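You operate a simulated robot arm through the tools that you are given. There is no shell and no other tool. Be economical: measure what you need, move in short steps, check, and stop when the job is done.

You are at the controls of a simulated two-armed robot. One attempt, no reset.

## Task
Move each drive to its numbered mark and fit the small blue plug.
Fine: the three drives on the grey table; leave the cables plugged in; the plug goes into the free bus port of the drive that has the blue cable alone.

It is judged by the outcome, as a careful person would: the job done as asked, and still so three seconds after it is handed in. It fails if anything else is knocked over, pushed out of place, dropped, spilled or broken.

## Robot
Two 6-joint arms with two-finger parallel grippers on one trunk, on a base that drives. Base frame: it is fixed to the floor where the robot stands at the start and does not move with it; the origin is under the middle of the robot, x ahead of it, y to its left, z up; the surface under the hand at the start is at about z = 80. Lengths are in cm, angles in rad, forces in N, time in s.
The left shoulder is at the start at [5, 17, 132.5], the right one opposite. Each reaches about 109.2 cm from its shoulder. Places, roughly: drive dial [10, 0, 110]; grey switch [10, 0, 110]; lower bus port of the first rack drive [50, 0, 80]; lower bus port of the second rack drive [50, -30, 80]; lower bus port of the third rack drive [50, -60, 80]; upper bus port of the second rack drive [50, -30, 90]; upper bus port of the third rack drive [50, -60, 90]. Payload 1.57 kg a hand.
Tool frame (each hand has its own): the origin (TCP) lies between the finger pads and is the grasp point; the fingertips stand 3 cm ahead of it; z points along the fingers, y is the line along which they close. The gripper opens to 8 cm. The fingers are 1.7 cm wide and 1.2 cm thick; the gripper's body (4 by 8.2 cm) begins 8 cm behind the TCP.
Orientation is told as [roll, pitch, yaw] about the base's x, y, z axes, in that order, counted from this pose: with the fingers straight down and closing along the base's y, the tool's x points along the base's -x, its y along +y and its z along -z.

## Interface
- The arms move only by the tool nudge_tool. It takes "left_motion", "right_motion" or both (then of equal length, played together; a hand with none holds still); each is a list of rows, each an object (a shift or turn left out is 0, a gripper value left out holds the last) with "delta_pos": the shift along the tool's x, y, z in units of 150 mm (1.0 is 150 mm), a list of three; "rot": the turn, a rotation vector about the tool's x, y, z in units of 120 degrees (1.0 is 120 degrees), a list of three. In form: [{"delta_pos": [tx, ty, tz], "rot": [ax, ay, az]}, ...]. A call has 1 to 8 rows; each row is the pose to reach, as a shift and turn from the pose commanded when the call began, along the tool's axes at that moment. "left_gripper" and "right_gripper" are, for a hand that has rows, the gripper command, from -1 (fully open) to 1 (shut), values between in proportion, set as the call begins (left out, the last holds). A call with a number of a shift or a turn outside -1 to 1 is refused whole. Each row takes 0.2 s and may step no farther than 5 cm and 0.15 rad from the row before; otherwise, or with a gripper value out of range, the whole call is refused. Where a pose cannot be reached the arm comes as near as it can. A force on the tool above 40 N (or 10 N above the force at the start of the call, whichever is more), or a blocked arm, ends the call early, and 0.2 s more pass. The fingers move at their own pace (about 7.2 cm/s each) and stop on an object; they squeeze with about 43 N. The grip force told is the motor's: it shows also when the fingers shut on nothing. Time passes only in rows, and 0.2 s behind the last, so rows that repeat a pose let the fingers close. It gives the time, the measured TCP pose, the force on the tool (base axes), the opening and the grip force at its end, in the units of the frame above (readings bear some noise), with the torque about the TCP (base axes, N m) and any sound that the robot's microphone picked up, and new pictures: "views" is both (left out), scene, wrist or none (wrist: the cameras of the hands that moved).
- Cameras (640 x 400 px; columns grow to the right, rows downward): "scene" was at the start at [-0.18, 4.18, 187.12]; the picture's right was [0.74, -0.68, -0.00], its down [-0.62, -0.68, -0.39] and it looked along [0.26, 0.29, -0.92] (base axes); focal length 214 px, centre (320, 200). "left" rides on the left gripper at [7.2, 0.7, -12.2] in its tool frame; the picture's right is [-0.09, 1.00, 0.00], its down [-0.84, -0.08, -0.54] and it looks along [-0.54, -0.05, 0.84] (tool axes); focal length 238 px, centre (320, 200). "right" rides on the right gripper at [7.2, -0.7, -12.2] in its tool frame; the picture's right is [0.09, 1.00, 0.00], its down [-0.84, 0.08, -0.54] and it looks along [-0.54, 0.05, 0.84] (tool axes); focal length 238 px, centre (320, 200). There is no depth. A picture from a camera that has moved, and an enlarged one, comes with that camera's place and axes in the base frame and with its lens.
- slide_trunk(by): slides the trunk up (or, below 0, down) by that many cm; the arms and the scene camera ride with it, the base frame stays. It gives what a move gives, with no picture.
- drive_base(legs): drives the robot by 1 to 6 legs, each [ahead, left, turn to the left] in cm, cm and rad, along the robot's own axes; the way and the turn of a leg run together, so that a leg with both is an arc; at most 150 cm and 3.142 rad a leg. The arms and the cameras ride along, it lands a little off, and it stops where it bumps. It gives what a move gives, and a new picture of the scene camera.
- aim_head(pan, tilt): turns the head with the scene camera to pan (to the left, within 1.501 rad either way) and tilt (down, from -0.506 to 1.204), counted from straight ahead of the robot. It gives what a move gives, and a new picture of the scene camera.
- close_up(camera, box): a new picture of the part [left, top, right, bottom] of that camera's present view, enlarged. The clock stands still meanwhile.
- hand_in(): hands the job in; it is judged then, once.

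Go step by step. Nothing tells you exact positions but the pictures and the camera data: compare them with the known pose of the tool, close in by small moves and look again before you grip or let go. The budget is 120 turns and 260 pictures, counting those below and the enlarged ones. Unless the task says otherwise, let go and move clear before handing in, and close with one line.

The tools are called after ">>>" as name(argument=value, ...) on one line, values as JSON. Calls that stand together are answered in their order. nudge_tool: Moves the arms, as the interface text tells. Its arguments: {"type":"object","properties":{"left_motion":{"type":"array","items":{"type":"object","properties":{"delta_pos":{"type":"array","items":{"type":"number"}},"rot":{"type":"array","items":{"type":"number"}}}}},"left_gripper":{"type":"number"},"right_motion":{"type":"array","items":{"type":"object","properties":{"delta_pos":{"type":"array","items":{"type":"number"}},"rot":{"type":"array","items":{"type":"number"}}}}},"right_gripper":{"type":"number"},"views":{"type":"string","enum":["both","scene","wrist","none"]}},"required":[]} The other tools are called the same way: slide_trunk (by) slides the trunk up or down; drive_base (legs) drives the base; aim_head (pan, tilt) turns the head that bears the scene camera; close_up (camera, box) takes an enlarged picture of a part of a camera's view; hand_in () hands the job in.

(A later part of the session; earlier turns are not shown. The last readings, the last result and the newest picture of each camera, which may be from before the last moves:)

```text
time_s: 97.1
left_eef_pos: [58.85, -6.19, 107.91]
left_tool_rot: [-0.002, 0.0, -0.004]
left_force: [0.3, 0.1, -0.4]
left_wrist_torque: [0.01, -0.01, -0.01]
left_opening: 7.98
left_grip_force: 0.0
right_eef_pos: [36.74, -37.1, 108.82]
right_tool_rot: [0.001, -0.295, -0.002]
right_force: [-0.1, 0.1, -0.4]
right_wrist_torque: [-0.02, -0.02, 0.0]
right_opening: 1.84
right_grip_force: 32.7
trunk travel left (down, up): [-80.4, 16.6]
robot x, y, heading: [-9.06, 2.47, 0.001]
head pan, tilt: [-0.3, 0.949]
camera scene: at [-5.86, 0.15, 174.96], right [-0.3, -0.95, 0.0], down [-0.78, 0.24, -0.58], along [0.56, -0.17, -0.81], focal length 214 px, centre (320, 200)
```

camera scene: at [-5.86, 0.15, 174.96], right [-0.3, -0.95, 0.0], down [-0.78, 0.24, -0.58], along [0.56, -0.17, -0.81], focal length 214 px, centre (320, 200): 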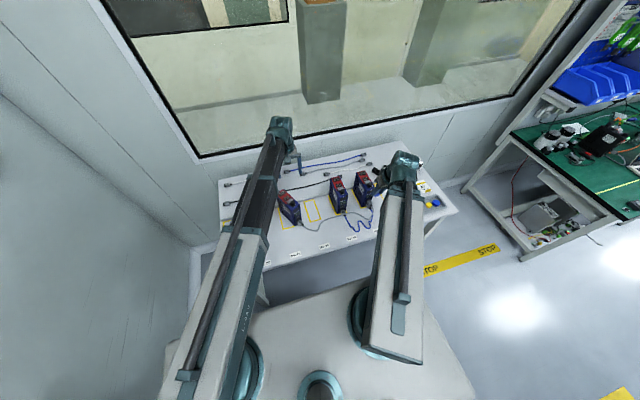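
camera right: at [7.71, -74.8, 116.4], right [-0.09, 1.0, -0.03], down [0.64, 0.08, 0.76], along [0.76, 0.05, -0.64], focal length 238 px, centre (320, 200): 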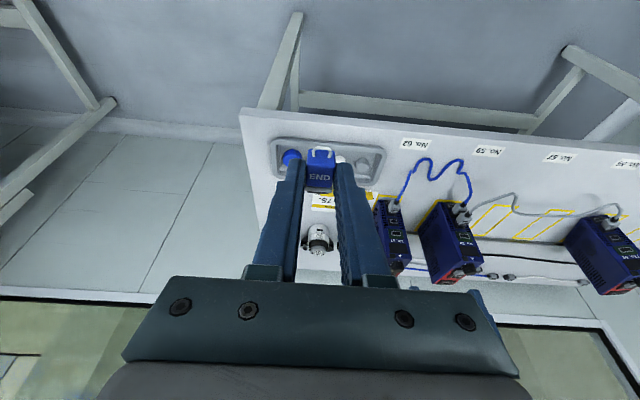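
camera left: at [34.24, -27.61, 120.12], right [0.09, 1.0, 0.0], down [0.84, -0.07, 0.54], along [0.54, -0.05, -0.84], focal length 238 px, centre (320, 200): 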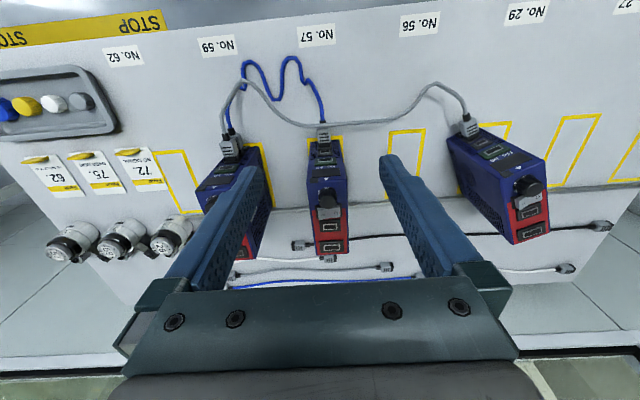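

The right arm's minimum length limits how close it comes here, so I'll back the base 2.5 cm and then bring the left hand over drive 57's rear part.

>>> drive_base(legs=[[-2.5, 0, 0]])

>>> nudge_tool(left_motion=[{"delta_pos": [-0.04, -0.3, 0]}, {"delta_pos": [-0.08, -0.6, 0]}, {"delta_pos": [-0.12, -0.9, 0]}, {"delta_pos": [-0.12, -0.98, 0]}], views="none")

>>> nudge_tool(left_motion=[{"delta_pos": [0, -0.2, 0]}, {"delta_pos": [0, -0.46, 0]}, {"delta_pos": [0, -0.46, 0]}], views="both")

```text
time_s: 97.9
left_eef_pos: [56.03, -6.12, 108.07]
left_tool_rot: [-0.001, 0.0, -0.003]
left_force: [-0.5, -0.2, 0.5]
left_wrist_torque: [0.02, -0.06, -0.03]
left_opening: 8.01
left_grip_force: 0.1
right_eef_pos: [34.21, -37.03, 108.88]
right_tool_rot: [0.001, -0.299, -0.002]
right_force: [-1.2, -0.2, 0.2]
right_wrist_torque: [-0.01, -0.03, -0.02]
right_opening: 1.86
right_grip_force: 33.1
trunk travel left (down, up): [-80.4, 16.6]
robot x, y, heading: [-10.93, 2.4, -0.001]
head pan, tilt: [-0.3, 0.949]
camera scene: at [-8.57, 0.16, 174.97], right [-0.3, -0.95, 0.0], down [-0.77, 0.24, -0.58], along [0.56, -0.17, -0.81], focal length 214 px, centre (320, 200)
```

scene: 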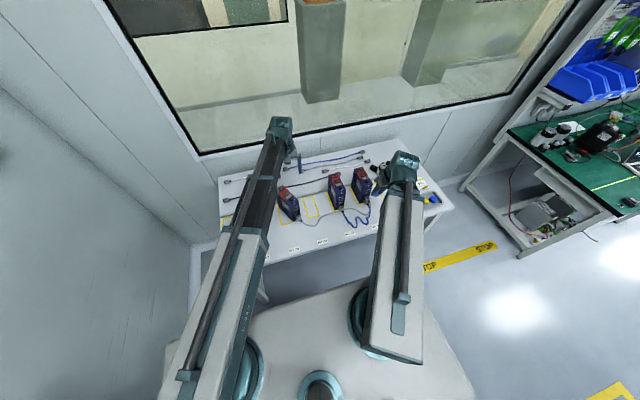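

```text
time_s: 98.9
left_eef_pos: [58.05, -20.78, 107.9]
left_tool_rot: [-0.002, 0.0, -0.003]
left_force: [0.8, -0.7, 0.4]
left_wrist_torque: [0.01, -0.02, -0.04]
left_opening: 8.0
left_grip_force: 0.2
right_eef_pos: [34.31, -37.02, 108.79]
right_tool_rot: [0.003, -0.296, -0.005]
right_force: [0.0, -0.6, -0.4]
right_wrist_torque: [0.03, 0.01, 0.01]
right_opening: 1.82
right_grip_force: 33.2
trunk travel left (down, up): [-80.4, 16.6]
robot x, y, heading: [-11.27, 2.53, -0.005]
head pan, tilt: [-0.3, 0.949]
```

```text
time_s: 99.7
left_eef_pos: [57.95, -27.52, 107.91]
left_tool_rot: [-0.003, 0.0, -0.004]
left_force: [-0.5, 0.3, 0.9]
left_wrist_torque: [0.0, 0.03, -0.03]
left_opening: 8.02
left_grip_force: 0.1
right_eef_pos: [34.3, -36.91, 108.81]
right_tool_rot: [0.002, -0.296, -0.003]
right_force: [0.4, -0.4, 0.4]
right_wrist_torque: [0.03, 0.02, 0.0]
right_opening: 1.86
right_grip_force: 32.7
trunk travel left (down, up): [-80.4, 16.6]
robot x, y, heading: [-10.71, 2.59, -0.005]
head pan, tilt: [-0.3, 0.949]
camera scene: at [-8.32, 0.19, 174.97], right [-0.3, -0.95, 0.0], down [-0.78, 0.24, -0.58], along [0.56, -0.17, -0.81], focal length 214 px, centre (320, 200)
camera left: at [50.85, -26.95, 120.08], right [0.1, 1.0, 0.0], down [0.84, -0.08, 0.54], along [0.54, -0.05, -0.84], focal length 238 px, centre (320, 200)
```

scene: 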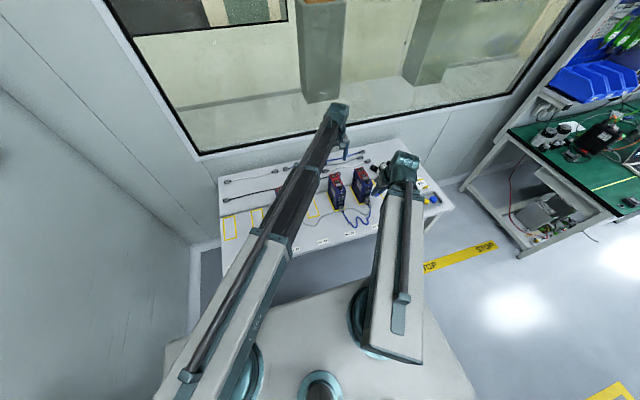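
left: 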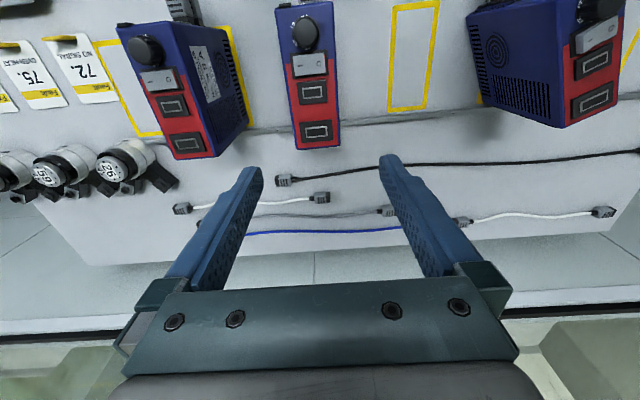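

The left hand is above the drive's rear and needs about -0.4 cm in y. I'll bring the right hand in front of drive 57 while still high, then check.

>>> nudge_tool(left_motion=[{"delta_pos": [0, -0.013, 0]}, {"delta_pos": [0, -0.027, 0]}, {"delta_pos": [0, -0.027, 0]}], right_motion=[{"delta_pos": [-0.132, 0.198, 0.041]}, {"delta_pos": [-0.264, 0.396, 0.082]}, {"delta_pos": [-0.395, 0.593, 0.122]}], views="both")

```text
time_s: 100.5
left_eef_pos: [58.01, -28.1, 107.91]
left_tool_rot: [-0.002, 0.001, -0.005]
left_force: [-0.4, -0.4, -0.8]
left_wrist_torque: [-0.01, -0.01, 0.04]
left_opening: 7.99
left_grip_force: 0.1
right_eef_pos: [40.43, -28.13, 108.86]
right_tool_rot: [0.001, -0.299, -0.005]
right_force: [1.1, 0.0, 0.5]
right_wrist_torque: [0.01, 0.02, -0.01]
right_opening: 1.82
right_grip_force: 32.8
trunk travel left (down, up): [-80.4, 16.6]
robot x, y, heading: [-10.97, 2.58, -0.005]
head pan, tilt: [-0.3, 0.949]
camera scene: at [-8.28, 0.2, 174.96], right [-0.3, -0.95, 0.0], down [-0.78, 0.24, -0.58], along [0.56, -0.17, -0.81], focal length 214 px, centre (320, 200)
camera right: at [30.02, -28.76, 118.51], right [-0.08, 1.0, -0.03], down [0.64, 0.07, 0.76], along [0.76, 0.05, -0.65], focal length 238 px, centre (320, 200)
camera left: at [50.91, -27.44, 120.07], right [0.1, 1.0, 0.0], down [0.84, -0.08, 0.54], along [0.54, -0.05, -0.84], focal length 238 px, centre (320, 200)
```

scene: 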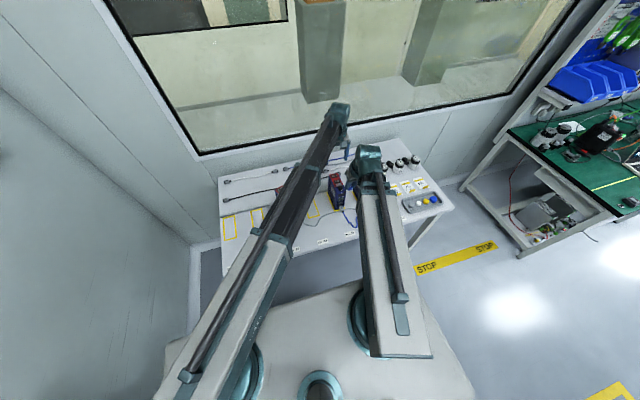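
right: 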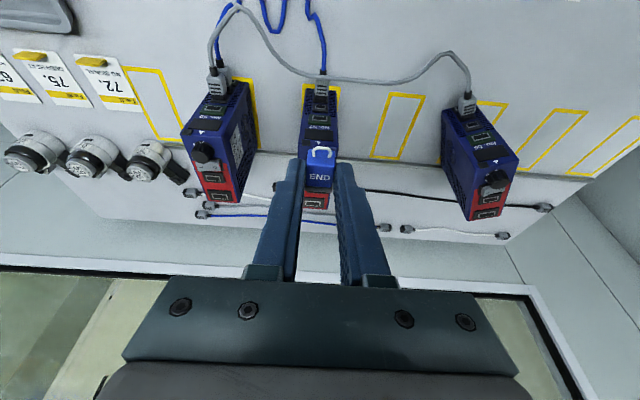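
left: 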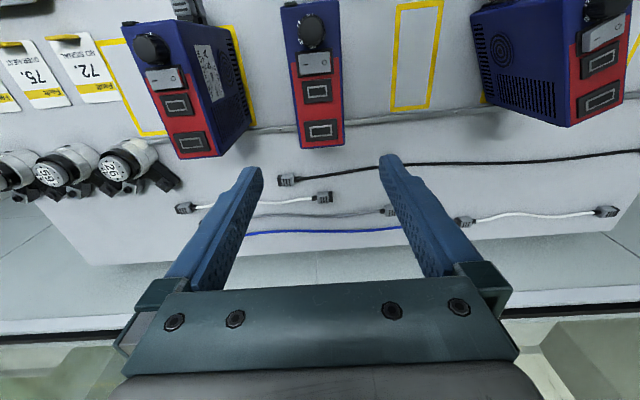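

The arms clear each other. Lowering 15 cm, then looking again.

>>> slide_trunk(by=-15)

>>> nudge_tool(left_motion=[{"delta_pos": [0, 0, 0]}], right_motion=[{"delta_pos": [0, 0, 0]}], views="wrist")

>>> close_up(camera="right", box=[260, 100, 380, 230])

```text
time_s: 102.3
left_eef_pos: [58.07, -28.22, 92.91]
left_tool_rot: [-0.003, -0.001, -0.005]
left_force: [-0.7, 0.1, -0.5]
left_wrist_torque: [-0.01, 0.02, 0.02]
left_opening: 8.01
left_grip_force: 0.0
right_eef_pos: [40.54, -28.02, 93.75]
right_tool_rot: [0.002, -0.296, -0.002]
right_force: [0.2, -0.1, 0.2]
right_wrist_torque: [0.0, -0.02, 0.02]
right_opening: 1.85
right_grip_force: 32.8
trunk travel left (down, up): [-65.4, 31.6]
robot x, y, heading: [-11.4, 1.98, -0.002]
head pan, tilt: [-0.3, 0.949]
```

```text
time_s: 102.7
left_eef_pos: [57.95, -28.12, 92.9]
left_tool_rot: [-0.002, 0.0, -0.003]
left_force: [0.3, 0.5, 0.5]
left_wrist_torque: [-0.06, 0.0, -0.01]
left_opening: 8.01
left_grip_force: 0.1
right_eef_pos: [40.62, -28.19, 93.81]
right_tool_rot: [0.002, -0.295, -0.003]
right_force: [0.0, 0.9, -0.2]
right_wrist_torque: [-0.02, -0.04, 0.02]
right_opening: 1.83
right_grip_force: 32.9
trunk travel left (down, up): [-65.4, 31.6]
robot x, y, heading: [-10.98, 2.8, -0.004]
head pan, tilt: [-0.3, 0.949]
camera right: at [29.98, -28.8, 103.51], right [-0.08, 1.0, -0.03], down [0.64, 0.07, 0.76], along [0.76, 0.05, -0.65], focal length 238 px, centre (320, 200)
camera left: at [50.9, -27.45, 105.07], right [0.1, 1.0, 0.0], down [0.84, -0.08, 0.54], along [0.54, -0.05, -0.84], focal length 238 px, centre (320, 200)
```

right: 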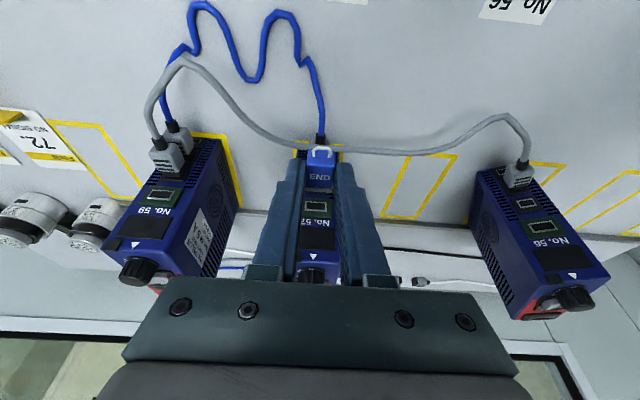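
left: 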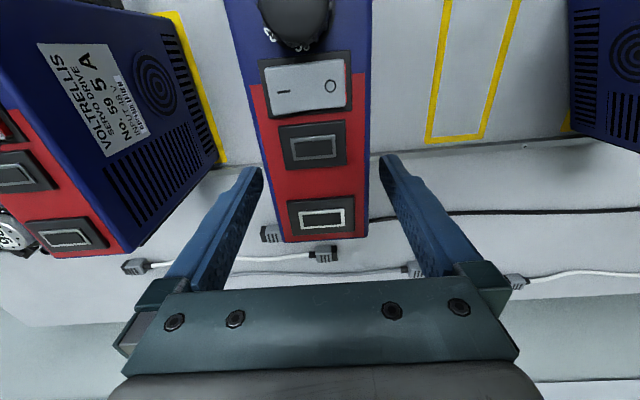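

```text
3.08 times, centred on (320, 165) of right
camera zoom: at [29.98, -28.8, 103.51], right [-0.08, 1.0, -0.03], down [0.64, 0.07, 0.76], along [0.76, 0.05, -0.65], focal length 733 px, centre (320, 308)
```

zoom: 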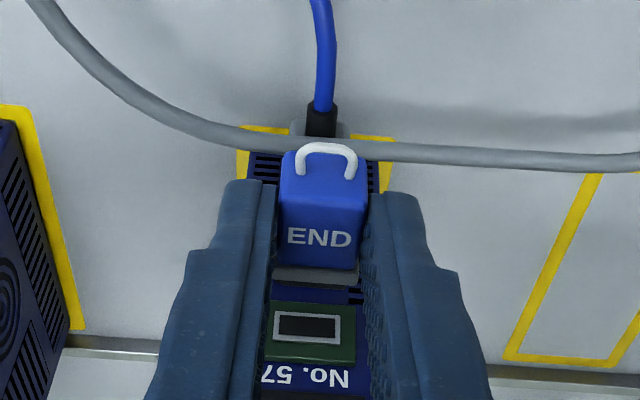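

The grey cable rests across the blue plug just below the target port, which should be fine. I'll lower another 3 cm and check.

>>> slide_trunk(by=-3)

>>> close_up(camera="right", box=[260, 110, 380, 230])

>>> close_up(camera="left", box=[180, 0, 440, 300])

```text
time_s: 103.4
left_eef_pos: [57.95, -28.06, 89.91]
left_tool_rot: [-0.002, 0.0, -0.002]
left_force: [0.3, -0.5, -0.1]
left_wrist_torque: [0.01, 0.02, 0.02]
left_opening: 8.0
left_grip_force: 0.1
right_eef_pos: [40.49, -28.14, 90.81]
right_tool_rot: [0.0, -0.296, -0.003]
right_force: [0.1, -0.1, -0.8]
right_wrist_torque: [0.03, -0.03, -0.01]
right_opening: 1.83
right_grip_force: 33.0
trunk travel left (down, up): [-62.4, 34.6]
robot x, y, heading: [-11.19, 2.4, -0.004]
head pan, tilt: [-0.3, 0.949]
```

```text
3.33 times, centred on (320, 170) of right
camera zoom: at [29.97, -28.8, 100.51], right [-0.08, 1.0, -0.03], down [0.64, 0.07, 0.76], along [0.76, 0.05, -0.65], focal length 794 px, centre (320, 300)
```

zoom: 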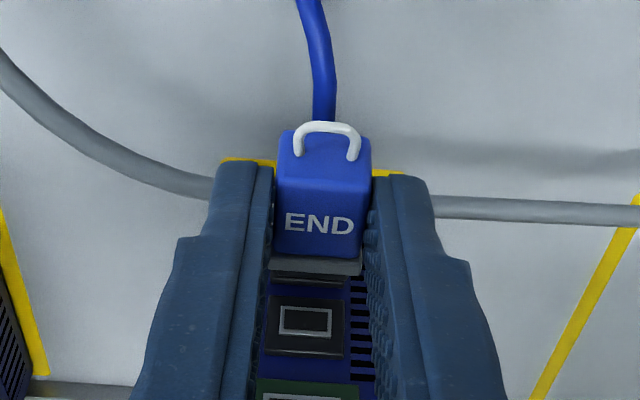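

```text
1.33 times, centred on (310, 150) of left
camera zoom: at [50.89, -27.45, 102.08], right [0.1, 1.0, 0.0], down [0.84, -0.08, 0.54], along [0.54, -0.05, -0.84], focal length 318 px, centre (333, 267)
```

zoom: 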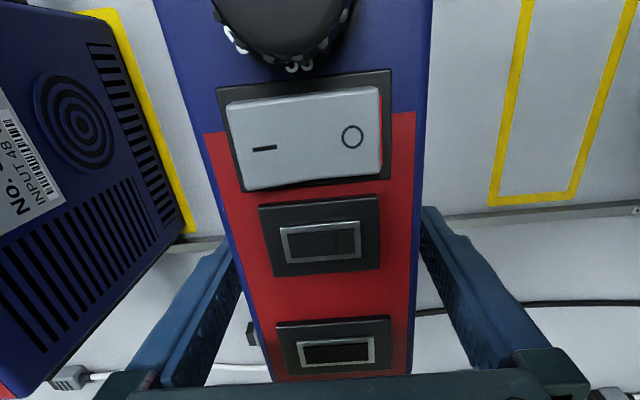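

Lowering the last 2 cm in two steps, then the left hand grips the drive.

>>> slide_trunk(by=-1.3)

>>> slide_trunk(by=-0.7)

>>> nudge_tool(left_motion=[{"delta_pos": [0, 0, 0]}, {"delta_pos": [0, 0, 0]}, {"delta_pos": [0, 0, 0]}], left_gripper=1, views="none")

>>> close_up(camera="right", box=[260, 120, 380, 230])

```text
time_s: 104.0
left_eef_pos: [58.02, -28.17, 88.43]
left_tool_rot: [0.0, -0.002, -0.003]
left_force: [-0.1, 0.2, 0.5]
left_wrist_torque: [0.02, 0.0, 0.04]
left_opening: 7.99
left_grip_force: 0.1
right_eef_pos: [40.44, -28.13, 89.52]
right_tool_rot: [0.002, -0.296, -0.005]
right_force: [0.3, -0.4, 0.3]
right_wrist_torque: [0.0, -0.06, -0.03]
right_opening: 1.86
right_grip_force: 32.2
trunk travel left (down, up): [-61.1, 35.9]
robot x, y, heading: [-10.98, 2.2, -0.0]
head pan, tilt: [-0.3, 0.949]
```

```text
time_s: 104.6
left_eef_pos: [58.01, -28.18, 87.83]
left_tool_rot: [-0.002, 0.0, -0.003]
left_force: [0.7, -0.5, -0.6]
left_wrist_torque: [-0.01, 0.01, -0.02]
left_opening: 7.98
left_grip_force: 0.1
right_eef_pos: [40.55, -28.11, 88.96]
right_tool_rot: [0.003, -0.297, -0.002]
right_force: [-0.2, 0.4, 0.5]
right_wrist_torque: [0.0, 0.01, 0.0]
right_opening: 1.86
right_grip_force: 32.8
trunk travel left (down, up): [-60.4, 36.6]
robot x, y, heading: [-11.1, 2.54, -0.003]
head pan, tilt: [-0.3, 0.949]
```

```text
time_s: 105.4
left_eef_pos: [58.04, -28.07, 87.9]
left_tool_rot: [0.001, 0.002, -0.005]
left_force: [1.9, 1.8, 0.7]
left_wrist_torque: [0.36, 0.07, -0.02]
left_opening: 5.0
left_grip_force: 43.4
right_eef_pos: [40.49, -28.08, 88.88]
right_tool_rot: [0.002, -0.297, -0.004]
right_force: [0.2, 0.1, 0.2]
right_wrist_torque: [0.03, 0.03, -0.03]
right_opening: 1.87
right_grip_force: 33.1
trunk travel left (down, up): [-60.4, 36.6]
robot x, y, heading: [-11.24, 2.8, -0.005]
head pan, tilt: [-0.3, 0.949]
```

```text
3.64 times, centred on (320, 175) of right
camera zoom: at [29.98, -28.79, 98.51], right [-0.08, 1.0, -0.03], down [0.64, 0.07, 0.76], along [0.76, 0.05, -0.65], focal length 867 px, centre (320, 291)
```

zoom: 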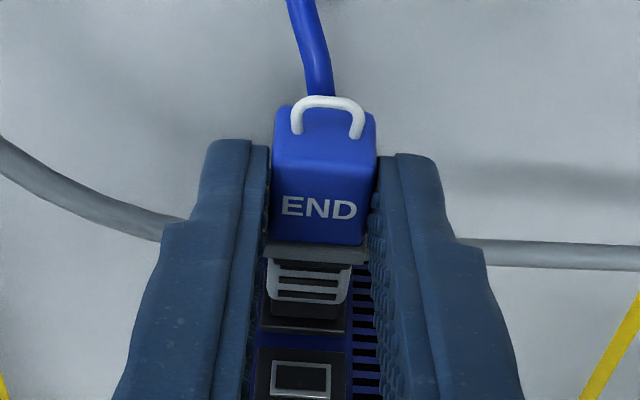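

Laterally aligned with the correct port (third from the bottom). Advancing 3.5 cm and looking.

>>> nudge_tool(right_motion=[{"delta_pos": [-0.075, 0, 0.023]}, {"delta_pos": [-0.15, 0, 0.046]}, {"delta_pos": [-0.223, 0, 0.069]}, {"delta_pos": [-0.223, 0, 0.069]}], views="none")

>>> close_up(camera="right", box=[270, 130, 370, 220])

```text
time_s: 106.4
left_eef_pos: [58.05, -28.04, 87.9]
left_tool_rot: [-0.002, 0.0, -0.004]
left_force: [0.7, 1.9, 0.3]
left_wrist_torque: [0.4, 0.12, -0.15]
left_opening: 5.0
left_grip_force: 42.8
right_eef_pos: [44.07, -28.15, 88.79]
right_tool_rot: [0.002, -0.296, -0.002]
right_force: [0.0, 0.2, 0.5]
right_wrist_torque: [0.01, 0.0, 0.04]
right_opening: 1.86
right_grip_force: 32.4
trunk travel left (down, up): [-60.4, 36.6]
robot x, y, heading: [-11.45, 2.54, -0.008]
head pan, tilt: [-0.3, 0.949]
```

```text
4.44 times, centred on (320, 175) of right
camera zoom: at [33.47, -28.7, 98.51], right [-0.08, 1.0, -0.03], down [0.64, 0.07, 0.76], along [0.76, 0.05, -0.65], focal length 1059 px, centre (320, 311)
```

zoom: 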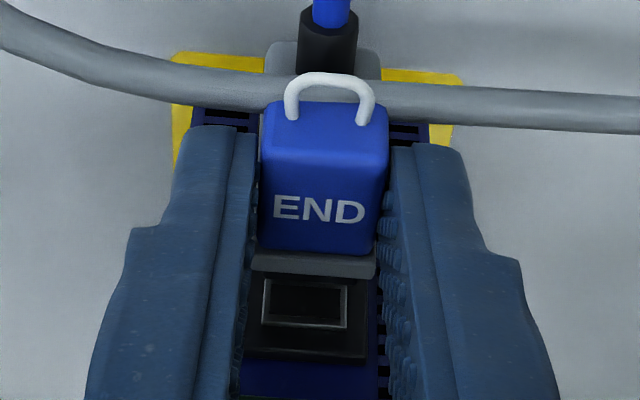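

Nearly perfect; a 1 mm correction in y, then forward in small steps with force checks.

>>> nudge_tool(right_motion=[{"delta_pos": [0, -0.006, 0]}, {"delta_pos": [-0.02, -0.006, 0.006]}, {"delta_pos": [-0.041, -0.006, 0.0127]}, {"delta_pos": [-0.041, -0.006, 0.0127]}], views="none")

>>> nudge_tool(right_motion=[{"delta_pos": [-0.013, 0, 0.004]}, {"delta_pos": [-0.026, 0, 0.008]}, {"delta_pos": [-0.026, 0, 0.008]}], views="none")

>>> close_up(camera="right", box=[270, 130, 370, 220])

```text
time_s: 107.4
left_eef_pos: [58.08, -28.06, 87.88]
left_tool_rot: [-0.002, 0.001, -0.004]
left_force: [1.7, 2.9, 2.1]
left_wrist_torque: [0.45, 0.03, -0.11]
left_opening: 4.98
left_grip_force: 43.0
right_eef_pos: [44.61, -28.2, 88.86]
right_tool_rot: [0.002, -0.296, -0.003]
right_force: [-0.6, -0.2, -0.1]
right_wrist_torque: [0.01, 0.02, 0.01]
right_opening: 1.8
right_grip_force: 32.8
trunk travel left (down, up): [-60.4, 36.6]
robot x, y, heading: [-10.77, 2.41, -0.005]
head pan, tilt: [-0.3, 0.949]
```

```text
time_s: 108.2
left_eef_pos: [57.93, -28.18, 87.88]
left_tool_rot: [-0.002, -0.001, -0.003]
left_force: [9.8, 0.5, 1.8]
left_wrist_torque: [0.3, 0.85, -0.1]
left_opening: 4.98
left_grip_force: 42.9
right_eef_pos: [44.97, -28.2, 88.86]
right_tool_rot: [0.002, -0.294, -0.004]
right_force: [-13.3, -1.5, -1.5]
right_wrist_torque: [0.0, 0.32, -0.04]
right_opening: 1.87
right_grip_force: 32.7
trunk travel left (down, up): [-60.4, 36.6]
robot x, y, heading: [-11.11, 2.36, -0.002]
head pan, tilt: [-0.3, 0.949]
```

```text
4.44 times, centred on (320, 175) of right
camera zoom: at [34.39, -28.89, 98.52], right [-0.08, 1.0, -0.03], down [0.64, 0.07, 0.76], along [0.76, 0.05, -0.65], focal length 1059 px, centre (320, 311)
```

zoom: 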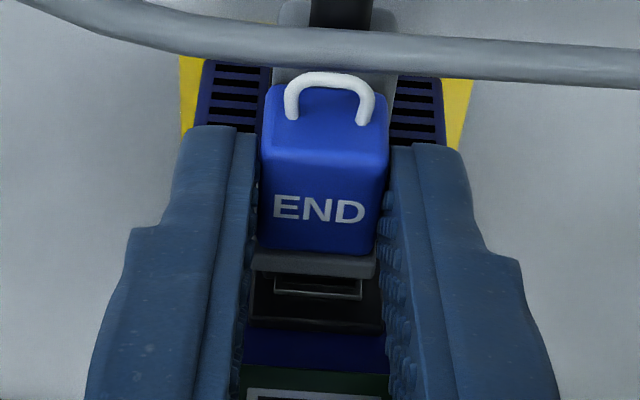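

Contact at about 13 N with the drive held firmly, so the plug isn't entering yet. I'll try a fine y correction under light pressure.

>>> nudge_tool(right_motion=[{"delta_pos": [0.013, 0.004, -0.004]}, {"delta_pos": [0, 0.005, 0]}, {"delta_pos": [0, 0.005, 0]}], views="none")

>>> nudge_tool(right_motion=[{"delta_pos": [-0.01, 0, 0.003]}, {"delta_pos": [-0.02, 0, 0.006]}, {"delta_pos": [-0.02, 0, 0.006]}], views="none")

>>> close_up(camera="right", box=[290, 155, 350, 205])

```text
time_s: 109.0
left_eef_pos: [58.12, -28.13, 87.86]
left_tool_rot: [-0.003, -0.001, -0.004]
left_force: [15.9, 2.3, 1.8]
left_wrist_torque: [0.15, 0.74, -0.16]
left_opening: 5.01
left_grip_force: 43.5
right_eef_pos: [45.14, -28.24, 88.9]
right_tool_rot: [0.001, -0.292, -0.005]
right_force: [-20.3, -5.2, 1.3]
right_wrist_torque: [-0.1, 0.43, -0.09]
right_opening: 1.85
right_grip_force: 32.7
trunk travel left (down, up): [-60.4, 36.6]
robot x, y, heading: [-11.4, 2.49, -0.003]
head pan, tilt: [-0.3, 0.949]
```

```text
time_s: 109.8
left_eef_pos: [58.13, -28.02, 88.01]
left_tool_rot: [-0.001, -0.002, -0.003]
left_force: [29.6, 1.0, 8.6]
left_wrist_torque: [0.4, 0.83, -0.15]
left_opening: 4.98
left_grip_force: 42.5
right_eef_pos: [45.23, -28.18, 88.9]
right_tool_rot: [0.003, -0.29, -0.003]
right_force: [-27.2, -0.6, -0.8]
right_wrist_torque: [-0.02, 0.58, -0.06]
right_opening: 1.81
right_grip_force: 32.5
trunk travel left (down, up): [-60.4, 36.6]
robot x, y, heading: [-11.08, 2.84, -0.005]
head pan, tilt: [-0.3, 0.949]
```

```text
8.00 times, centred on (320, 180) of right
camera zoom: at [34.77, -28.79, 98.55], right [-0.09, 1.0, -0.02], down [0.65, 0.07, 0.76], along [0.76, 0.05, -0.65], focal length 1907 px, centre (320, 360)
```

zoom: 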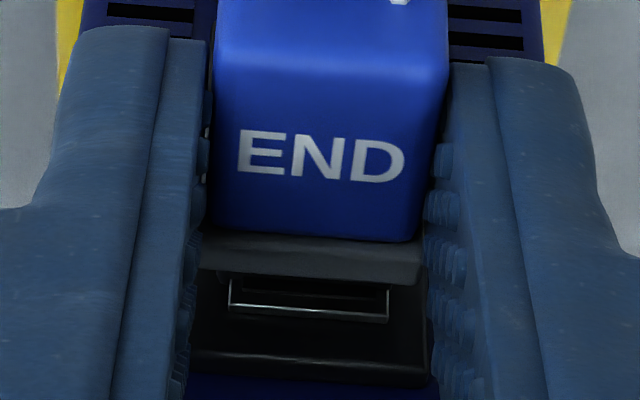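

The height looks about 1.5 mm low by my comparison of the flange and slot edges. I'll back off, let the left hand open, raise the trunk 0.17 cm and regrip, which keeps the plug level.

>>> nudge_tool(right_motion=[{"delta_pos": [0.03, 0, -0.009]}, {"delta_pos": [0.055, 0, -0.017]}], left_motion=[{"delta_pos": [0, 0, 0]}, {"delta_pos": [0, 0, 0]}], left_gripper=-0.4, views="none")

>>> slide_trunk(by=0.17)

>>> nudge_tool(left_motion=[{"delta_pos": [0, 0, 0]}, {"delta_pos": [0, 0, 0]}, {"delta_pos": [0, 0, 0]}], left_gripper=1, views="none")

>>> close_up(camera="right", box=[285, 140, 355, 210])

```text
time_s: 110.4
left_eef_pos: [58.05, -28.07, 87.91]
left_tool_rot: [-0.001, 0.002, -0.006]
left_force: [0.6, -0.3, 0.1]
left_wrist_torque: [-0.02, 0.01, 0.01]
left_opening: 5.62
left_grip_force: 0.1
right_eef_pos: [44.63, -28.22, 88.92]
right_tool_rot: [0.001, -0.299, -0.003]
right_force: [-0.4, -0.5, -0.2]
right_wrist_torque: [0.01, 0.02, -0.02]
right_opening: 1.82
right_grip_force: 32.5
trunk travel left (down, up): [-60.4, 36.6]
robot x, y, heading: [-10.95, 2.32, -0.003]
head pan, tilt: [-0.3, 0.949]
```

```text
time_s: 110.9
left_eef_pos: [58.02, -28.07, 88.13]
left_tool_rot: [-0.002, 0.002, -0.003]
left_force: [0.4, 1.6, -0.1]
left_wrist_torque: [0.01, 0.02, 0.02]
left_opening: 5.6
left_grip_force: 0.1
right_eef_pos: [44.51, -28.28, 89.05]
right_tool_rot: [0.002, -0.297, -0.004]
right_force: [-1.2, -0.3, -0.8]
right_wrist_torque: [-0.01, -0.03, 0.01]
right_opening: 1.81
right_grip_force: 32.7
trunk travel left (down, up): [-60.6, 36.4]
robot x, y, heading: [-11.1, 2.26, -0.008]
head pan, tilt: [-0.3, 0.949]
```

```text
time_s: 111.7
left_eef_pos: [58.0, -28.19, 88.08]
left_tool_rot: [-0.002, 0.003, -0.002]
left_force: [0.3, 0.5, -0.1]
left_wrist_torque: [0.33, 0.17, -0.14]
left_opening: 5.0
left_grip_force: 43.1
right_eef_pos: [44.64, -28.21, 89.0]
right_tool_rot: [0.001, -0.297, -0.003]
right_force: [0.1, -0.2, 0.9]
right_wrist_torque: [-0.01, 0.0, -0.01]
right_opening: 1.87
right_grip_force: 32.7
trunk travel left (down, up): [-60.6, 36.4]
robot x, y, heading: [-11.36, 2.67, -0.003]
head pan, tilt: [-0.3, 0.949]
```

```text
5.71 times, centred on (320, 175) of right
camera zoom: at [34.06, -28.85, 98.67], right [-0.08, 1.0, -0.03], down [0.64, 0.07, 0.76], along [0.76, 0.05, -0.65], focal length 1362 px, centre (320, 343)
```

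zoom: 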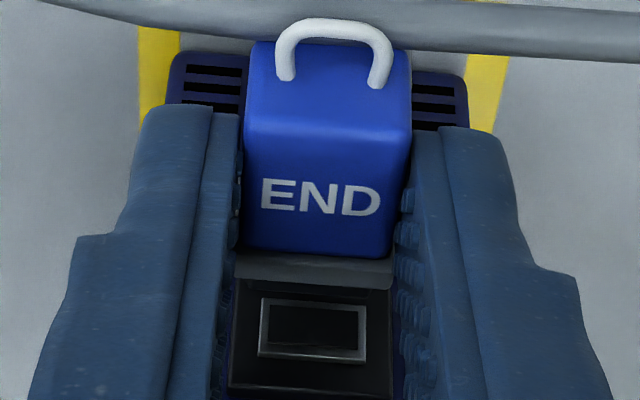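

By two consistent estimates the slot centre is near z 86.35, so I need about 0.15 cm more height. I'll repeat the small raise, regrip and advance.

>>> nudge_tool(left_motion=[{"delta_pos": [0, 0, 0]}, {"delta_pos": [0, 0, 0]}], left_gripper=-0.4, views="none")

>>> slide_trunk(by=0.15)

>>> nudge_tool(left_motion=[{"delta_pos": [0, 0, 0]}, {"delta_pos": [0, 0, 0]}, {"delta_pos": [0, 0, 0]}], left_gripper=1, views="none")

>>> nudge_tool(right_motion=[{"delta_pos": [-0.02, 0.002, 0.006]}, {"delta_pos": [-0.04, 0.002, 0.0124]}, {"delta_pos": [-0.04, 0.002, 0.0124]}], views="none")

>>> close_up(camera="right", box=[285, 140, 355, 210])

```text
time_s: 112.3
left_eef_pos: [58.06, -28.07, 88.02]
left_tool_rot: [-0.001, 0.001, -0.003]
left_force: [0.6, 0.0, 0.5]
left_wrist_torque: [-0.01, 0.01, 0.0]
left_opening: 5.59
left_grip_force: 0.0
right_eef_pos: [44.55, -28.16, 89.01]
right_tool_rot: [0.001, -0.297, -0.004]
right_force: [0.6, 0.2, 0.2]
right_wrist_torque: [-0.02, -0.01, 0.0]
right_opening: 1.83
right_grip_force: 33.0
trunk travel left (down, up): [-60.6, 36.4]
robot x, y, heading: [-11.05, 2.55, -0.004]
head pan, tilt: [-0.3, 0.949]
```

```text
time_s: 112.8
left_eef_pos: [58.07, -28.12, 88.12]
left_tool_rot: [-0.001, 0.002, -0.003]
left_force: [0.7, 0.6, 0.5]
left_wrist_torque: [0.04, 0.01, 0.0]
left_opening: 5.58
left_grip_force: 0.0
right_eef_pos: [44.58, -28.31, 89.09]
right_tool_rot: [0.002, -0.296, -0.003]
right_force: [-0.3, -0.1, -0.7]
right_wrist_torque: [0.04, 0.02, 0.01]
right_opening: 1.85
right_grip_force: 33.1
trunk travel left (down, up): [-60.7, 36.3]
robot x, y, heading: [-10.99, 2.13, 0.002]
head pan, tilt: [-0.3, 0.949]
```

```text
time_s: 113.6
left_eef_pos: [57.97, -28.1, 88.27]
left_tool_rot: [-0.001, -0.001, -0.003]
left_force: [-0.3, 1.2, 0.4]
left_wrist_torque: [0.31, 0.04, -0.19]
left_opening: 4.97
left_grip_force: 42.7
right_eef_pos: [44.66, -28.07, 89.33]
right_tool_rot: [0.001, -0.296, -0.004]
right_force: [-0.3, 0.7, 0.4]
right_wrist_torque: [0.02, -0.01, 0.02]
right_opening: 1.84
right_grip_force: 32.8
trunk travel left (down, up): [-60.7, 36.3]
robot x, y, heading: [-11.12, 2.62, -0.004]
head pan, tilt: [-0.3, 0.949]
```

```text
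time_s: 114.4
left_eef_pos: [57.98, -28.13, 88.15]
left_tool_rot: [-0.002, 0.0, -0.002]
left_force: [-0.2, 3.1, 0.1]
left_wrist_torque: [0.33, -0.06, -0.15]
left_opening: 4.98
left_grip_force: 43.3
right_eef_pos: [45.31, -28.12, 89.14]
right_tool_rot: [0.003, -0.297, -0.004]
right_force: [-0.4, -1.1, 0.2]
right_wrist_torque: [0.03, 0.05, 0.01]
right_opening: 1.81
right_grip_force: 33.2
trunk travel left (down, up): [-60.7, 36.3]
robot x, y, heading: [-11.25, 2.94, -0.002]
head pan, tilt: [-0.3, 0.949]
```

```text
5.71 times, centred on (320, 175) of right
camera zoom: at [34.67, -28.82, 98.82], right [-0.08, 1.0, -0.03], down [0.64, 0.07, 0.76], along [0.76, 0.05, -0.65], focal length 1362 px, centre (320, 343)
```

zoom: 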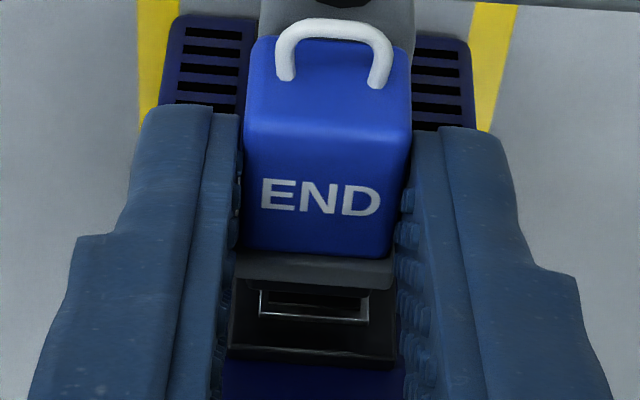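

Still free, aligned, with the slot just ahead. Advancing in small steps.

>>> nudge_tool(right_motion=[{"delta_pos": [-0.01, 0, 0.003]}, {"delta_pos": [-0.02, 0, 0.006]}, {"delta_pos": [-0.02, 0, 0.006]}], views="none")

>>> nudge_tool(right_motion=[{"delta_pos": [-0.01, 0, 0.003]}, {"delta_pos": [-0.015, 0, 0.0046]}, {"delta_pos": [-0.015, 0, 0.0046]}], views="none")

>>> close_up(camera="right", box=[285, 140, 355, 210])

```text
time_s: 115.2
left_eef_pos: [58.01, -28.11, 88.13]
left_tool_rot: [-0.001, 0.0, -0.003]
left_force: [0.4, 1.2, 0.0]
left_wrist_torque: [0.31, 0.0, -0.09]
left_opening: 4.96
left_grip_force: 42.9
right_eef_pos: [45.5, -28.07, 89.13]
right_tool_rot: [0.003, -0.298, -0.005]
right_force: [-0.3, 0.2, -0.5]
right_wrist_torque: [0.0, -0.02, 0.01]
right_opening: 1.83
right_grip_force: 33.0
trunk travel left (down, up): [-60.7, 36.3]
robot x, y, heading: [-11.14, 2.52, -0.001]
head pan, tilt: [-0.3, 0.949]
```

```text
time_s: 116.0
left_eef_pos: [58.07, -28.1, 88.2]
left_tool_rot: [-0.002, 0.0, -0.003]
left_force: [1.8, 2.8, -0.4]
left_wrist_torque: [0.34, 0.25, -0.13]
left_opening: 4.99
left_grip_force: 43.5
right_eef_pos: [45.7, -28.13, 89.1]
right_tool_rot: [0.001, -0.297, -0.004]
right_force: [-3.2, -0.2, 2.5]
right_wrist_torque: [-0.02, 0.02, -0.04]
right_opening: 1.84
right_grip_force: 32.7
trunk travel left (down, up): [-60.7, 36.3]
robot x, y, heading: [-11.05, 2.44, -0.005]
head pan, tilt: [-0.3, 0.949]
```

```text
5.71 times, centred on (320, 175) of right
camera zoom: at [35.22, -28.83, 98.82], right [-0.08, 1.0, -0.03], down [0.64, 0.07, 0.76], along [0.76, 0.05, -0.65], focal length 1362 px, centre (320, 343)
```

zoom: 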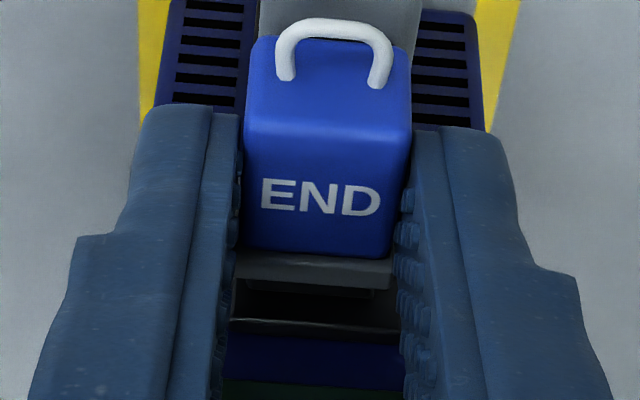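

The slot rim is now covered by the plug's nose and the force is only 3 N, so it appears to be entering. Continuing.

>>> nudge_tool(right_motion=[{"delta_pos": [-0.01, 0, 0.003]}, {"delta_pos": [-0.02, 0, 0.006]}, {"delta_pos": [-0.02, 0, 0.006]}], views="none")

>>> close_up(camera="right", box=[285, 140, 355, 210])

```text
time_s: 116.8
left_eef_pos: [58.04, -28.1, 88.3]
left_tool_rot: [-0.002, -0.002, -0.003]
left_force: [16.8, 3.6, 1.3]
left_wrist_torque: [0.19, 1.04, -0.29]
left_opening: 5.0
left_grip_force: 43.2
right_eef_pos: [45.9, -28.2, 89.07]
right_tool_rot: [0.0, -0.292, -0.003]
right_force: [-20.3, -5.1, 0.1]
right_wrist_torque: [-0.12, 0.09, -0.01]
right_opening: 1.85
right_grip_force: 32.8
trunk travel left (down, up): [-60.7, 36.3]
robot x, y, heading: [-10.97, 2.63, -0.006]
head pan, tilt: [-0.3, 0.949]
```

```text
5.71 times, centred on (320, 175) of right
camera zoom: at [35.38, -28.82, 98.85], right [-0.08, 1.0, -0.03], down [0.64, 0.07, 0.76], along [0.76, 0.05, -0.65], focal length 1362 px, centre (320, 343)
```

zoom: 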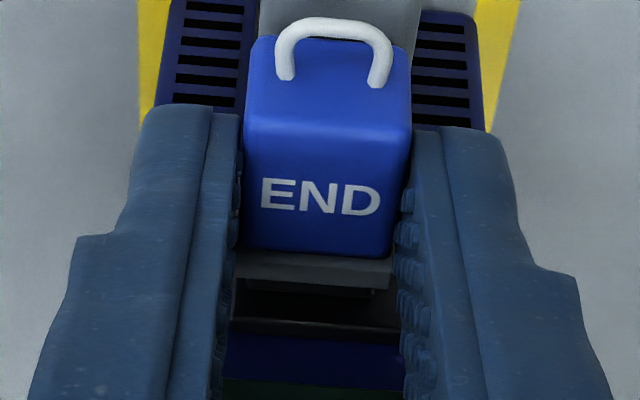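

Force has risen to 20 N at about 0.45 cm depth, so it's probably at or near the seat. One slightly firmer push to make sure it's home.

>>> nudge_tool(right_motion=[{"delta_pos": [-0.01, 0.002, 0.003]}, {"delta_pos": [-0.02, 0.003, 0.006]}, {"delta_pos": [-0.02, 0.003, 0.006]}, {"delta_pos": [-0.02, 0.003, 0.006]}], views="none")

>>> close_up(camera="right", box=[285, 140, 355, 210])

```text
time_s: 117.8
left_eef_pos: [58.17, -28.08, 88.2]
left_tool_rot: [0.0, -0.005, -0.004]
left_force: [32.2, 5.3, 12.3]
left_wrist_torque: [-0.19, 0.94, -0.51]
left_opening: 5.0
left_grip_force: 43.2
right_eef_pos: [46.13, -28.07, 89.14]
right_tool_rot: [0.002, -0.292, -0.002]
right_force: [-26.6, -10.5, -1.0]
right_wrist_torque: [-0.22, 0.62, -0.14]
right_opening: 1.82
right_grip_force: 33.1
trunk travel left (down, up): [-60.7, 36.3]
robot x, y, heading: [-11.3, 2.41, -0.002]
head pan, tilt: [-0.3, 0.949]
```

```text
5.71 times, centred on (320, 175) of right
camera zoom: at [35.74, -28.79, 98.87], right [-0.08, 1.0, -0.03], down [0.65, 0.07, 0.76], along [0.76, 0.05, -0.65], focal length 1362 px, centre (320, 343)
```

zoom: 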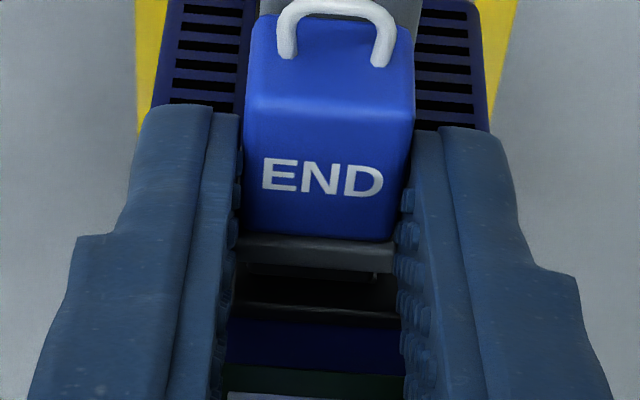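

The plug slid slightly in the fingers, so I'm not sure it's seated. I'll look from the scene camera for another viewpoint before pushing more.

>>> close_up(camera="scene", box=[325, 155, 375, 195])

>>> close_up(camera="right", box=[300, 165, 340, 200])

```text
10.00 times, centred on (350, 175) of scene
camera zoom: at [-8.34, 0.15, 155.3], right [-0.3, -0.95, 0.0], down [-0.78, 0.24, -0.58], along [0.56, -0.17, -0.81], focal length 2145 px, centre (20, 450)
```

zoom: 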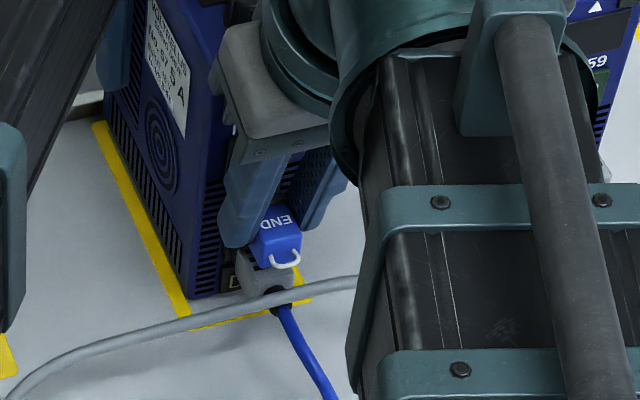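

```text
11.43 times, centred on (320, 182) of right
camera zoom: at [35.74, -28.79, 98.87], right [-0.08, 1.0, -0.03], down [0.65, 0.07, 0.76], along [0.76, 0.05, -0.65], focal length 2724 px, centre (320, 400)
```

zoom: 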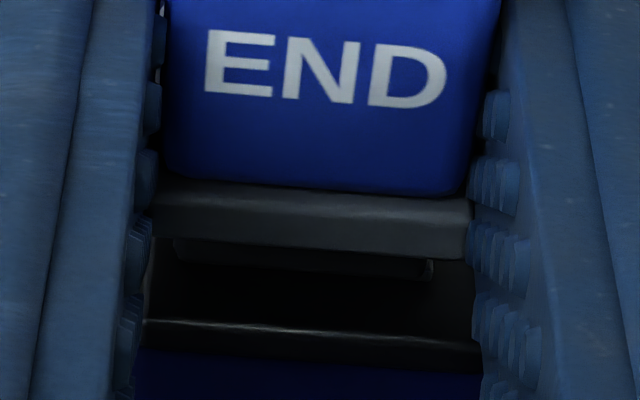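

The view shows the port rim's corner peeking out on the +y side of the plug nose, so the plug is about 1 mm off to -y. I'll ease off, shift +y and push again.

>>> nudge_tool(right_motion=[{"delta_pos": [0.02, 0, -0.006]}, {"delta_pos": [0.03, 0.004, -0.009]}, {"delta_pos": [0.03, 0.005, -0.009]}], views="none")

>>> close_up(camera="right", box=[295, 155, 345, 200])

>>> nudge_tool(right_motion=[{"delta_pos": [-0.01, 0, 0.003]}, {"delta_pos": [-0.02, 0, 0.006]}, {"delta_pos": [-0.03, 0, 0.009]}, {"delta_pos": [-0.03, 0, 0.009]}], views="none")

>>> close_up(camera="right", box=[295, 155, 345, 200])

```text
time_s: 118.6
left_eef_pos: [58.06, -28.02, 88.19]
left_tool_rot: [0.0, -0.001, -0.005]
left_force: [11.4, 10.7, 11.7]
left_wrist_torque: [-0.14, -1.0, -0.76]
left_opening: 4.99
left_grip_force: 43.3
right_eef_pos: [46.03, -28.1, 89.0]
right_tool_rot: [0.003, -0.296, -0.002]
right_force: [-7.1, -8.6, -9.1]
right_wrist_torque: [-0.17, 1.13, -0.13]
right_opening: 1.83
right_grip_force: 33.1
trunk travel left (down, up): [-60.7, 36.3]
robot x, y, heading: [-11.5, 2.37, -0.005]
head pan, tilt: [-0.3, 0.949]
```

```text
8.89 times, centred on (320, 178) of right
camera zoom: at [35.45, -28.73, 98.82], right [-0.08, 1.0, -0.03], down [0.64, 0.07, 0.76], along [0.76, 0.05, -0.65], focal length 2119 px, centre (320, 400)
```

zoom: 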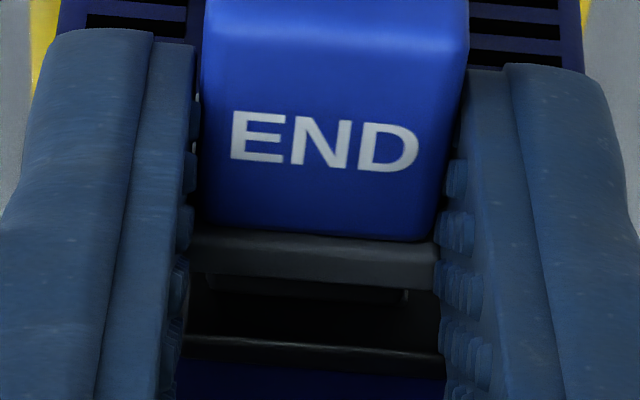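

```text
time_s: 119.6
left_eef_pos: [58.08, -28.09, 88.25]
left_tool_rot: [0.0, -0.001, -0.004]
left_force: [23.6, 8.6, -0.7]
left_wrist_torque: [-0.27, 0.36, -1.04]
left_opening: 4.96
left_grip_force: 43.4
right_eef_pos: [46.32, -28.22, 89.11]
right_tool_rot: [0.0, -0.294, -0.005]
right_force: [-26.2, -11.4, 4.2]
right_wrist_torque: [-0.25, 0.36, -0.17]
right_opening: 1.85
right_grip_force: 32.7
trunk travel left (down, up): [-60.7, 36.3]
robot x, y, heading: [-11.39, 2.33, -0.005]
head pan, tilt: [-0.3, 0.949]
```

```text
8.89 times, centred on (320, 178) of right
camera zoom: at [35.73, -28.75, 98.85], right [-0.08, 1.0, -0.03], down [0.64, 0.07, 0.76], along [0.76, 0.05, -0.65], focal length 2119 px, centre (320, 400)
```

zoom: 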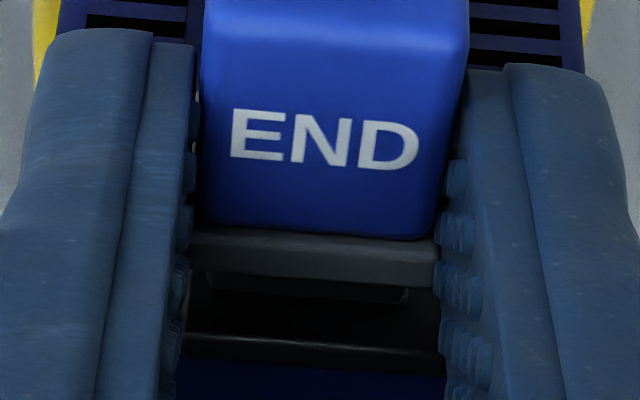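

Now I think the nose is only pressing on the face, a millimetre or so off. I'll back off fully and take a clean high-zoom measurement.

>>> nudge_tool(right_motion=[{"delta_pos": [0.03, 0, -0.009]}, {"delta_pos": [0.06, 0, -0.018]}, {"delta_pos": [0.06, 0, -0.018]}], views="none")

>>> close_up(camera="right", box=[295, 155, 345, 205])

```text
time_s: 120.4
left_eef_pos: [57.8, -28.27, 88.34]
left_tool_rot: [-0.004, 0.004, -0.006]
left_force: [-2.5, -0.9, 0.6]
left_wrist_torque: [0.18, -0.35, 0.04]
left_opening: 4.98
left_grip_force: 42.9
right_eef_pos: [45.53, -28.0, 89.31]
right_tool_rot: [0.004, -0.298, -0.003]
right_force: [0.5, 0.2, -0.8]
right_wrist_torque: [-0.04, -0.04, -0.01]
right_opening: 1.86
right_grip_force: 32.7
trunk travel left (down, up): [-60.7, 36.3]
robot x, y, heading: [-11.13, 2.11, -0.008]
head pan, tilt: [-0.3, 0.949]
```

```text
8.00 times, centred on (320, 180) of right
camera zoom: at [34.99, -28.66, 98.81], right [-0.09, 1.0, -0.02], down [0.64, 0.07, 0.76], along [0.76, 0.05, -0.64], focal length 1907 px, centre (320, 360)
```

zoom: 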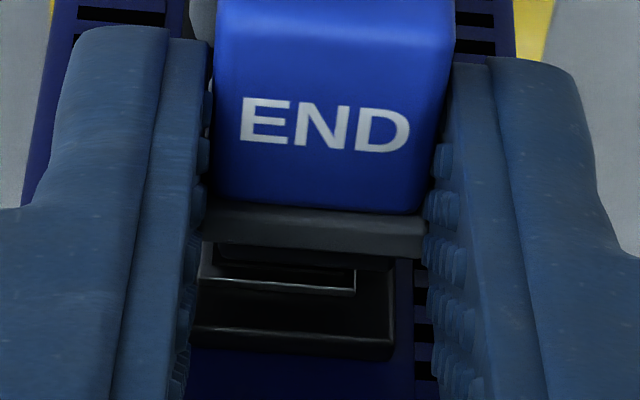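

The plug is now about 2 mm too far to +y relative to the port, because the drive shifted slightly. Seated cable plugs also show their dark nose outside the frame, so seating depth is small. I'll correct y by -0.2 and check again.

>>> nudge_tool(right_motion=[{"delta_pos": [0.01, -0.0135, -0.003]}, {"delta_pos": [0.01, -0.0135, -0.003]}], views="none")

>>> close_up(camera="right", box=[295, 155, 345, 205])

```text
time_s: 121.0
left_eef_pos: [58.05, -28.16, 88.28]
left_tool_rot: [-0.002, 0.001, -0.003]
left_force: [-1.3, -2.6, 0.5]
left_wrist_torque: [0.01, 0.15, 0.13]
left_opening: 4.99
left_grip_force: 43.3
right_eef_pos: [45.3, -28.36, 89.06]
right_tool_rot: [0.001, -0.296, -0.003]
right_force: [0.1, 1.2, -0.2]
right_wrist_torque: [-0.04, -0.01, -0.01]
right_opening: 1.84
right_grip_force: 32.5
trunk travel left (down, up): [-60.7, 36.3]
robot x, y, heading: [-11.08, 2.53, -0.002]
head pan, tilt: [-0.3, 0.949]
```

```text
8.00 times, centred on (320, 180) of right
camera zoom: at [34.77, -28.94, 98.82], right [-0.08, 1.0, -0.03], down [0.64, 0.07, 0.76], along [0.76, 0.05, -0.65], focal length 1907 px, centre (320, 360)
```

zoom: 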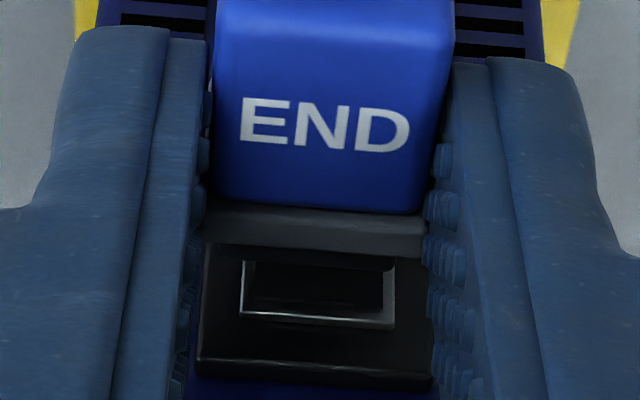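

Now the ring reads about +0.1 cm relative to the plug. A +0.1 correction, then push again and test for retention.

>>> nudge_tool(right_motion=[{"delta_pos": [-0.015, 0.0073, 0.0046]}, {"delta_pos": [-0.015, 0.0073, 0.0046]}], views="none")

>>> close_up(camera="right", box=[295, 155, 345, 205])

```text
time_s: 121.6
left_eef_pos: [57.97, -28.15, 88.14]
left_tool_rot: [-0.003, 0.003, -0.003]
left_force: [-1.6, -3.0, -0.1]
left_wrist_torque: [0.01, 0.54, 0.26]
left_opening: 5.01
left_grip_force: 43.4
right_eef_pos: [45.45, -28.15, 89.19]
right_tool_rot: [0.003, -0.297, -0.006]
right_force: [-0.1, -0.6, -1.1]
right_wrist_torque: [0.02, 0.0, -0.01]
right_opening: 1.86
right_grip_force: 33.0
trunk travel left (down, up): [-60.7, 36.3]
robot x, y, heading: [-11.21, 2.55, -0.003]
head pan, tilt: [-0.3, 0.949]
```

```text
8.00 times, centred on (320, 180) of right
camera zoom: at [34.99, -28.83, 98.82], right [-0.08, 1.0, -0.03], down [0.64, 0.07, 0.76], along [0.76, 0.05, -0.65], focal length 1907 px, centre (320, 360)
```

zoom: 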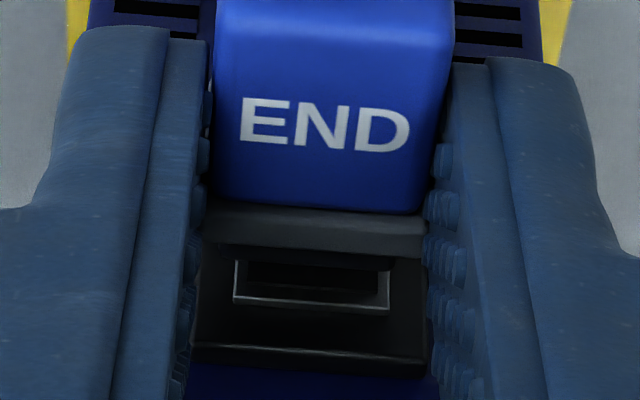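

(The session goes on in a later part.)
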